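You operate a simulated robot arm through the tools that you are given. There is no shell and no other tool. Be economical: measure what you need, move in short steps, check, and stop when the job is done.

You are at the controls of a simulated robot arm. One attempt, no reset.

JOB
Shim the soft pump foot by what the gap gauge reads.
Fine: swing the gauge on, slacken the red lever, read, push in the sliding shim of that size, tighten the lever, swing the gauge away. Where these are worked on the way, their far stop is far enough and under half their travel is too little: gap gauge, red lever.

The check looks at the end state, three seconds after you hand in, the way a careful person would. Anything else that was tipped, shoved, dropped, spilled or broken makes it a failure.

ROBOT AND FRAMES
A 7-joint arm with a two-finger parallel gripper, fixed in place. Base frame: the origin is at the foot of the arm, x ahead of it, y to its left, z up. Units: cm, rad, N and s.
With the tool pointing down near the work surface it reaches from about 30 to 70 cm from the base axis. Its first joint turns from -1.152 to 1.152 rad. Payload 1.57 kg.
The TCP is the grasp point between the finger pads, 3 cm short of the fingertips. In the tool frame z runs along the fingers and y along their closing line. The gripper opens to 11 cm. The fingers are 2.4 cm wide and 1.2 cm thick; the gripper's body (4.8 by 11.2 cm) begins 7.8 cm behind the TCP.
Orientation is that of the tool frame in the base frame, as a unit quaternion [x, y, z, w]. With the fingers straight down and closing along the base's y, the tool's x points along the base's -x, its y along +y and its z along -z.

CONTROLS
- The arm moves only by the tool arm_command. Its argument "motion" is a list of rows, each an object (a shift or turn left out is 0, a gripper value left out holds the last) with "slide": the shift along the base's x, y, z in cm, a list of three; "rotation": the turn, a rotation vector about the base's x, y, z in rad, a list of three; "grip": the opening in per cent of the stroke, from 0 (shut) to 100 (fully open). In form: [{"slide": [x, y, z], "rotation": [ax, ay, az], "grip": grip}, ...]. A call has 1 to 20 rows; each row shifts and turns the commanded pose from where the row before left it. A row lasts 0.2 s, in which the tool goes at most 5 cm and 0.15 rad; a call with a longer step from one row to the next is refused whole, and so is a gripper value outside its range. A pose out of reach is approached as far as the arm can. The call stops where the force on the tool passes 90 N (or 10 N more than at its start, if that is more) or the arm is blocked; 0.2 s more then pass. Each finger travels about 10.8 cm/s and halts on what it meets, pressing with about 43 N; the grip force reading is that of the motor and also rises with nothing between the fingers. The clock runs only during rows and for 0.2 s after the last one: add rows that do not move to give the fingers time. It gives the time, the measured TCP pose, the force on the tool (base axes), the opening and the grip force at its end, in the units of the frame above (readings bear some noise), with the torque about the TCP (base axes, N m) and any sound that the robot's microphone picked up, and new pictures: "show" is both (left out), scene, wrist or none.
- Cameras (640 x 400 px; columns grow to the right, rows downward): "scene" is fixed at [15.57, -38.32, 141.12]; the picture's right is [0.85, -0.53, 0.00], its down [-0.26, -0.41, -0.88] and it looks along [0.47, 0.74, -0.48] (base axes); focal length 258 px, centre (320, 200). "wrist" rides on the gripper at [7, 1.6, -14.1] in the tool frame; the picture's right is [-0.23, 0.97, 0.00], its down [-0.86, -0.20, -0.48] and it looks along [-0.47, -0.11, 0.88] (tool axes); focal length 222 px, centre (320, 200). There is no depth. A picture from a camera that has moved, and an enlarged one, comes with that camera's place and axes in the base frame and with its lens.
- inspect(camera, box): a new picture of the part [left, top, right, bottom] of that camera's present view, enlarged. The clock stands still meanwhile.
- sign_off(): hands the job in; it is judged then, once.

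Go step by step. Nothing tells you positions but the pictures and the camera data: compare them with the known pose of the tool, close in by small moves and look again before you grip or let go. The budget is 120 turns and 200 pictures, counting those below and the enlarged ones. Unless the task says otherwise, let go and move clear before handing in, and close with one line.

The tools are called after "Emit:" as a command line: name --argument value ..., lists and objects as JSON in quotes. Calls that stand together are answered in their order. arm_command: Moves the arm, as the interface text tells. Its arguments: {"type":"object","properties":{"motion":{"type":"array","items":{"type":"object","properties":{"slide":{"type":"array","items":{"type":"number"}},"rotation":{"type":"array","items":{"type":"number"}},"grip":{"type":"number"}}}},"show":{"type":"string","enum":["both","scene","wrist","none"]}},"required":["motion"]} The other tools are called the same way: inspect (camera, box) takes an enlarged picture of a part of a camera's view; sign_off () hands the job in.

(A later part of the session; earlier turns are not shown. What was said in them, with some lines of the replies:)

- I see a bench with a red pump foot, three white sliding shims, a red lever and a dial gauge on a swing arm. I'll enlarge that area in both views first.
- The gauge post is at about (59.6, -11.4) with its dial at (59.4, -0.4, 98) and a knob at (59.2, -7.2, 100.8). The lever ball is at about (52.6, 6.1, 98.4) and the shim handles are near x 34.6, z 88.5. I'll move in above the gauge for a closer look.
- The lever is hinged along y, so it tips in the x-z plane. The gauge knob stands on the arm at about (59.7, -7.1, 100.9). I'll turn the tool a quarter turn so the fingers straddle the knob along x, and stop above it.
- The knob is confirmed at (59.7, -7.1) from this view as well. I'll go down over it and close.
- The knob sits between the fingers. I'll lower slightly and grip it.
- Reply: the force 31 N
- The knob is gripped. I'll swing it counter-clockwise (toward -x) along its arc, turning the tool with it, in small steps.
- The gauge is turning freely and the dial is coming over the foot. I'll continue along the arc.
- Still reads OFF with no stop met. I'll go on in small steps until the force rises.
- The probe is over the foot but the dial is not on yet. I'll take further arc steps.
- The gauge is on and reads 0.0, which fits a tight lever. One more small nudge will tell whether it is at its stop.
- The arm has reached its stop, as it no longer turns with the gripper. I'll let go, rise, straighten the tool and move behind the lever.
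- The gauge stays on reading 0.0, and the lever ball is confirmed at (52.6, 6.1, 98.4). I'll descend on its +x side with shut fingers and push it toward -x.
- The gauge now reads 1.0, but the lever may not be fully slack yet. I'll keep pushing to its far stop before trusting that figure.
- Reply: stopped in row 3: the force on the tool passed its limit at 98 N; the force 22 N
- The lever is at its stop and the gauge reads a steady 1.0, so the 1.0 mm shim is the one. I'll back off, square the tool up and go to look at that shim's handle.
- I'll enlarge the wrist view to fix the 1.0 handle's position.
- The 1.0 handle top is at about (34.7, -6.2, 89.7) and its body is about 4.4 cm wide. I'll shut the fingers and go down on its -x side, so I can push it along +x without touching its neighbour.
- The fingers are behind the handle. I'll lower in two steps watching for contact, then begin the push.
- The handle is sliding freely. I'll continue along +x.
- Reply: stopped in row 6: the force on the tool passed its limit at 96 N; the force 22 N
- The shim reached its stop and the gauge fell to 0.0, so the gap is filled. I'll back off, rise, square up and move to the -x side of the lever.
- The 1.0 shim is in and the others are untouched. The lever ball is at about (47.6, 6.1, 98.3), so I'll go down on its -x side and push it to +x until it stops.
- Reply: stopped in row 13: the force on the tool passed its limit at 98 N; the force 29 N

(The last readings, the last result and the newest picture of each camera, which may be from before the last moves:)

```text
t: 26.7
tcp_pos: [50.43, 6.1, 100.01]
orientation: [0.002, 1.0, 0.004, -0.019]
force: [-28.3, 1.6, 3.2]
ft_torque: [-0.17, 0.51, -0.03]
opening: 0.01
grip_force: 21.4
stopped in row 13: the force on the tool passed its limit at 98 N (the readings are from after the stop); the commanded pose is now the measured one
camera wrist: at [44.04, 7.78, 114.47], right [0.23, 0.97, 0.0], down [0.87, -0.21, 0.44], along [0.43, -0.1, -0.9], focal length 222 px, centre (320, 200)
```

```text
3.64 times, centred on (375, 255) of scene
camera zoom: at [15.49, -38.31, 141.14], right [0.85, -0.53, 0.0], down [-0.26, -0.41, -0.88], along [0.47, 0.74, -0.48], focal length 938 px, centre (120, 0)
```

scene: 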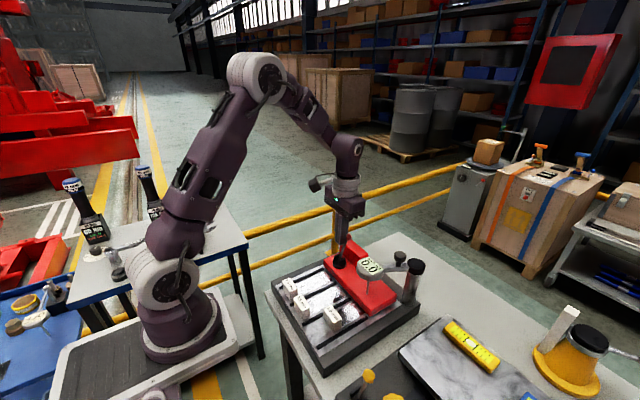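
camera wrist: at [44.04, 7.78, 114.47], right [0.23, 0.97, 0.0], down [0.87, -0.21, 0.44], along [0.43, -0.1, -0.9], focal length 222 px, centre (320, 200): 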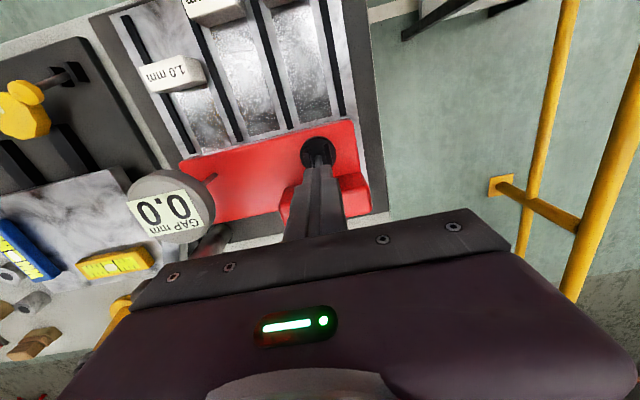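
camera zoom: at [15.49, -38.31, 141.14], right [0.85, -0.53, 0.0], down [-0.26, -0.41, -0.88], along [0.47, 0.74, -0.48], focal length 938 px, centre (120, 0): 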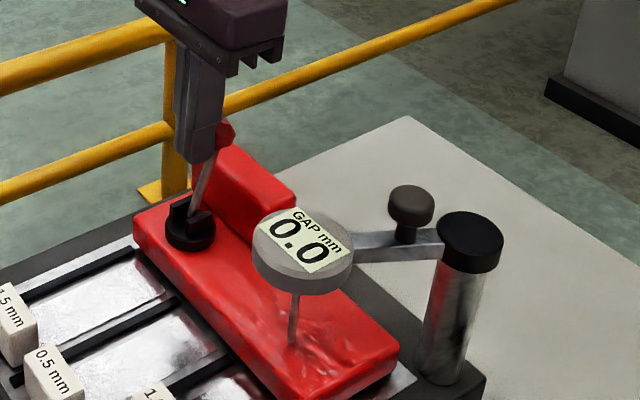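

The lever is back at its tight stop with the gauge at 0.0. I'll back off, rise and return above the gauge knob, with the tool yawed to match the arm.

Emit:
arm_command --motion '[{"slide": [-1.5, 0, 0], "rotation": [0, -0.019, 0]}, {"slide": [0, 0, 4], "rotation": [0, -0.019, 0]}, {"slide": [0, 0, 4]}, {"slide": [0, 0, 2]}, {"slide": [2, -4, 0], "rotation": [0, 0, -0.14], "grip": 55}, {"slide": [2, -4, 0], "rotation": [0, 0, -0.14]}, {"slide": [2, -4, 0], "rotation": [0, 0, -0.15]}, {"slide": [0.7, -3.5, 0]}, {}]'

Emit:
inspect --camera "scene" --box '[315, 200, 435, 310]'

```text
t: 28.7
tcp_pos: [55.85, -9.42, 110.27]
orientation: [0.216, 0.976, 0.003, 0.008]
force: [0.3, -0.2, -0.1]
ft_torque: [-0.02, 0.01, 0.01]
opening: 6.04
grip_force: 0.0
camera wrist: at [50.17, -4.9, 124.31], right [0.62, 0.79, 0.01], down [0.68, -0.54, 0.49], along [0.39, -0.29, -0.87], focal length 222 px, centre (320, 200)
```

scene: 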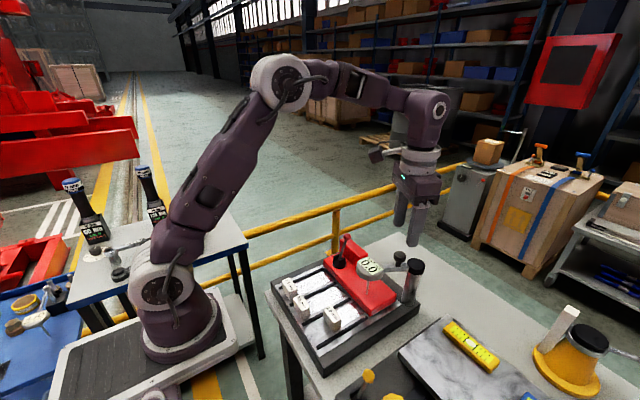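
wrist: 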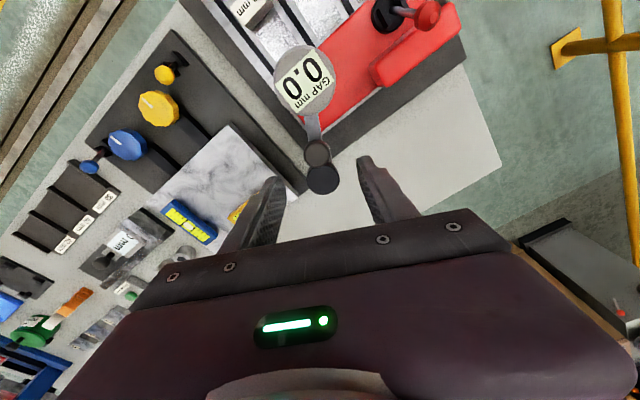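

```text
3.64 times, centred on (375, 255) of scene
camera zoom: at [15.57, -38.32, 141.12], right [0.85, -0.53, 0.0], down [-0.26, -0.41, -0.88], along [0.47, 0.74, -0.48], focal length 938 px, centre (120, 0)
```

zoom: 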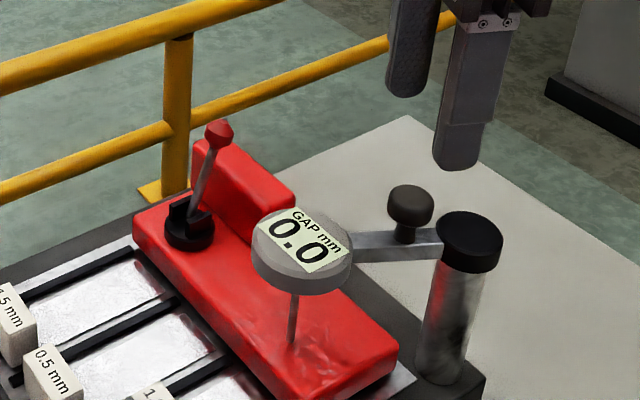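

The knob lies at about (55.8, -9.3), right under the gripper. I'll go down and grip it.

Emit:
arm_command --motion '[{"slide": [0, 0.1, -3]}, {"slide": [0, 0, -3]}, {"slide": [0, 0, -2.5]}, {}, {"grip": 35}, {"grip": 10}, {"grip": 10}, {}]'

```text
t: 30.5
tcp_pos: [55.88, -9.33, 101.66]
orientation: [0.216, 0.976, 0.003, 0.006]
force: [-3.5, -4.1, -6.9]
ft_torque: [-0.12, -0.13, -0.16]
opening: 2.68
grip_force: 37.9
camera wrist: at [50.13, -4.81, 115.75], right [0.62, 0.79, 0.01], down [0.68, -0.54, 0.49], along [0.39, -0.29, -0.87], focal length 222 px, centre (320, 200)
```

scene: 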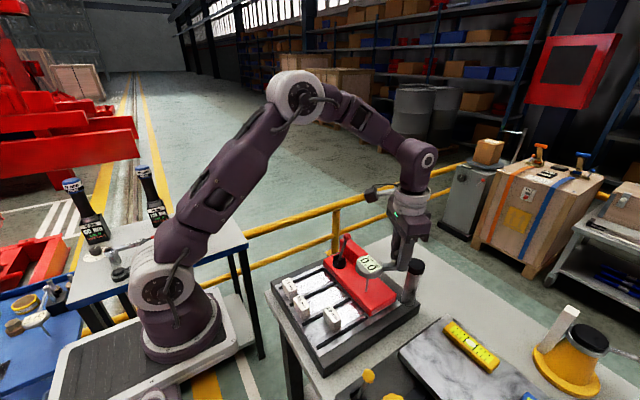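
wrist: 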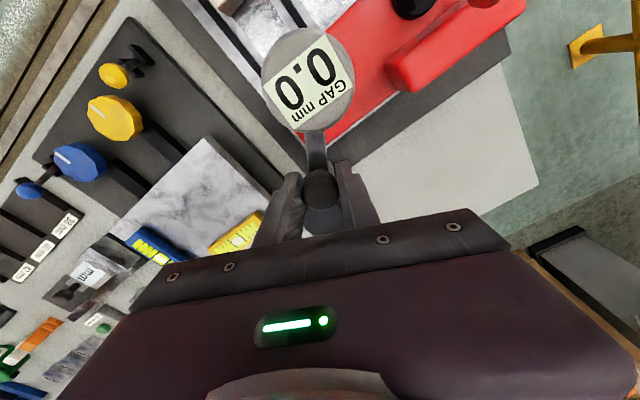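

The knob is gripped. I'll swing the gauge back along the same arc, turning clockwise.

Emit:
arm_command --motion '[{"slide": [0.285, 0.521, 0], "rotation": [0, 0, -0.14]}, {"slide": [0.356, 0.476, 0], "rotation": [0, 0, -0.14]}, {"slide": [0.418, 0.422, 0], "rotation": [0, 0, -0.14]}, {"slide": [0.473, 0.36, 0], "rotation": [0, 0, -0.14]}, {}]' --show "wrist"

```text
t: 31.7
tcp_pos: [57.67, -7.71, 101.67]
orientation: [0.478, 0.878, 0.001, 0.01]
force: [9.3, -17.8, -4.3]
ft_torque: [-0.22, -0.12, -0.09]
opening: 2.72
grip_force: 37.9
camera wrist: at [55.01, -0.74, 115.74], right [0.94, 0.34, 0.01], down [0.29, -0.82, 0.49], along [0.18, -0.46, -0.87], focal length 222 px, centre (320, 200)
```

wrist: 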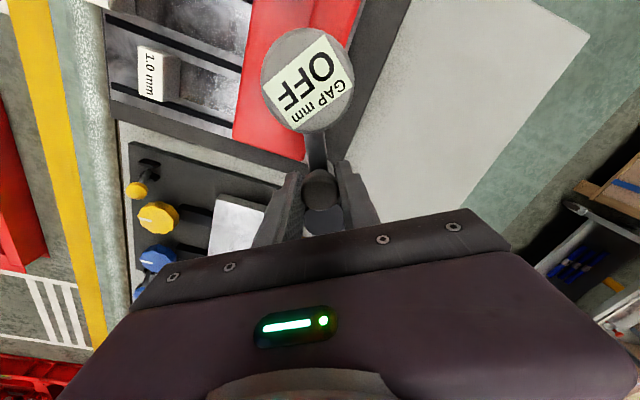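

It swings freely and reads OFF. I'll finish the arc to the parked stop.

Emit:
arm_command --motion '[{"slide": [0.48, 0.2, 0], "rotation": [0, 0, -0.14]}, {"slide": [0.52, 0.21, 0], "rotation": [0, 0, -0.14]}, {"slide": [0.55, 0.136, 0], "rotation": [0, 0, -0.14]}, {"slide": [0.45, 0.05, 0], "rotation": [0, 0, -0.14]}, {}]'

Emit:
inspect --camera "scene" --box '[315, 200, 435, 310]'

```text
t: 32.9
tcp_pos: [59.46, -7.16, 101.65]
orientation: [0.702, 0.712, -0.002, 0.007]
force: [-1.2, -24.6, 6.6]
ft_torque: [-0.32, 0.1, -0.08]
opening: 2.71
grip_force: 37.5
camera wrist: at [60.98, 0.22, 115.74], right [0.98, -0.21, 0.01], down [-0.19, -0.85, 0.49], along [-0.09, -0.48, -0.87], focal length 222 px, centre (320, 200)
```

scene: 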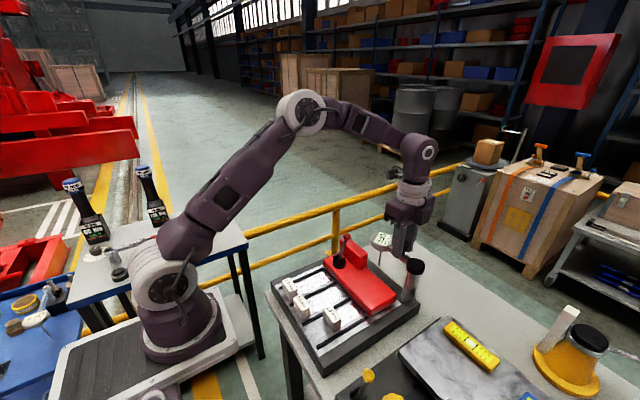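
wrist: 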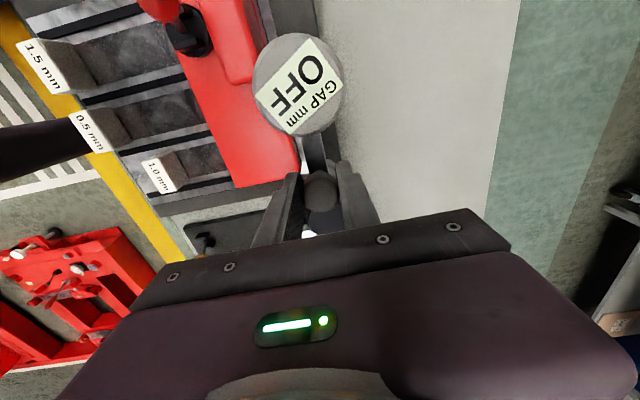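

```text
3.64 times, centred on (375, 255) of scene
camera zoom: at [15.56, -38.39, 141.1], right [0.85, -0.53, 0.0], down [-0.26, -0.41, -0.88], along [0.47, 0.74, -0.48], focal length 938 px, centre (120, 0)
```

zoom: 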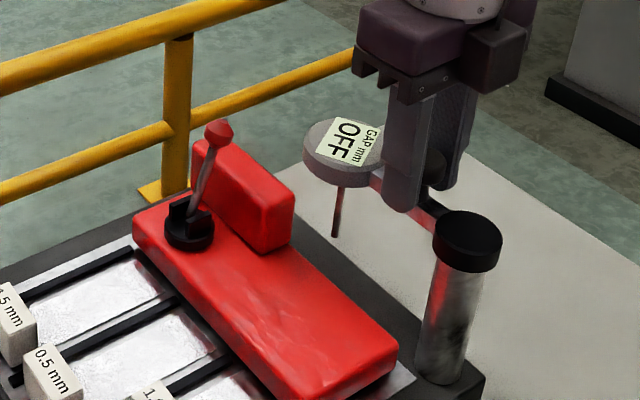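

The gauge is swung away again, matching how it started. I'll nudge it a touch to +x to seat it at its stop, then let go and rise clear.

Emit:
arm_command --motion '[{"slide": [0.3, -0.2, 0]}, {}, {"slide": [-0.1, 0, 0], "grip": 35}, {"grip": 55}, {"grip": 55}, {"slide": [0, 0, 2]}, {"slide": [0, 0, 4]}, {"slide": [0, 0, 4]}, {"slide": [0, 0, 4]}, {}]'

Emit:
inspect --camera "scene" --box '[255, 220, 445, 380]'

```text
t: 35.1
tcp_pos: [59.59, -7.19, 115.57]
orientation: [0.701, 0.713, -0.001, 0.008]
force: [1.0, 1.4, 0.0]
ft_torque: [0.01, 0.0, 0.0]
opening: 6.04
grip_force: 0.0
camera wrist: at [61.05, 0.13, 129.79], right [0.98, -0.21, 0.01], down [-0.19, -0.85, 0.49], along [-0.09, -0.48, -0.87], focal length 222 px, centre (320, 200)
```

scene: 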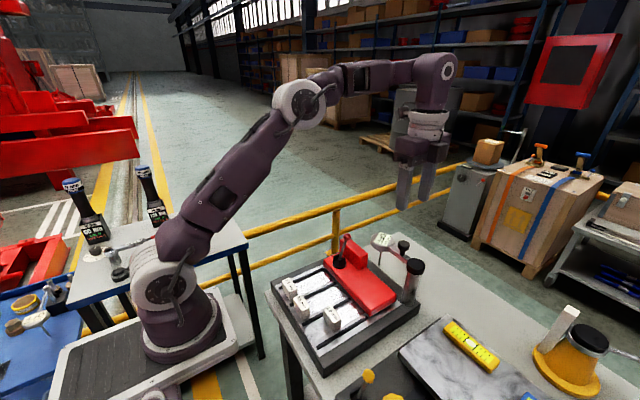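
wrist: 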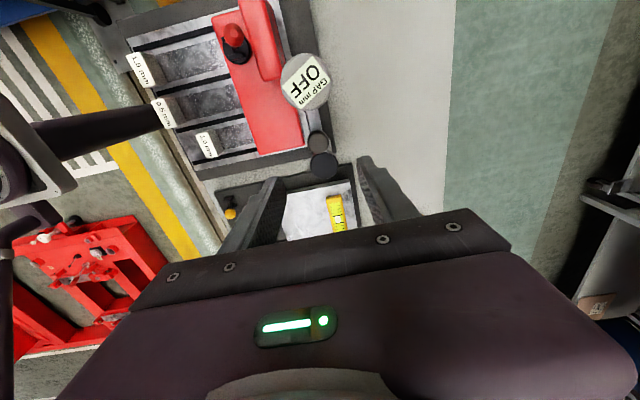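

```text
2.50 times, centred on (350, 300) of scene
camera zoom: at [15.57, -38.32, 141.12], right [0.85, -0.53, 0.0], down [-0.26, -0.41, -0.88], along [0.47, 0.74, -0.48], focal length 645 px, centre (245, -50)
```

zoom: 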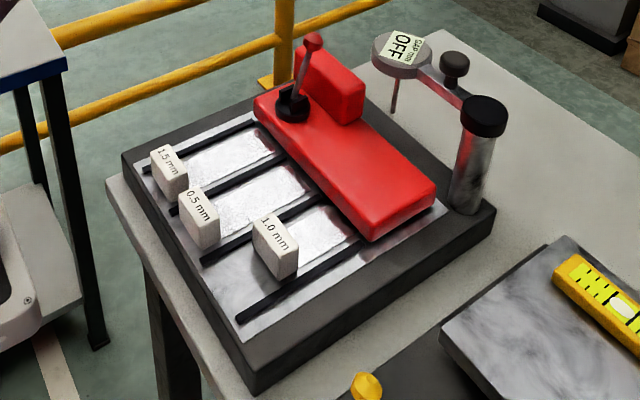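

Everything is as wanted: the 1.0 mm shim is in, the lever and gauge are back where they began, the other shims are untouched and the arm is clear. I'm handing in.

Emit:
sign_off

```text
The job is handed in.
```

The gauge read 1.0 mm with the lever slack, so I pushed in the 1.0 mm shim to its stop (the gauge then read 0.0), tightened the lever, swung the gauge away and handed the job in.
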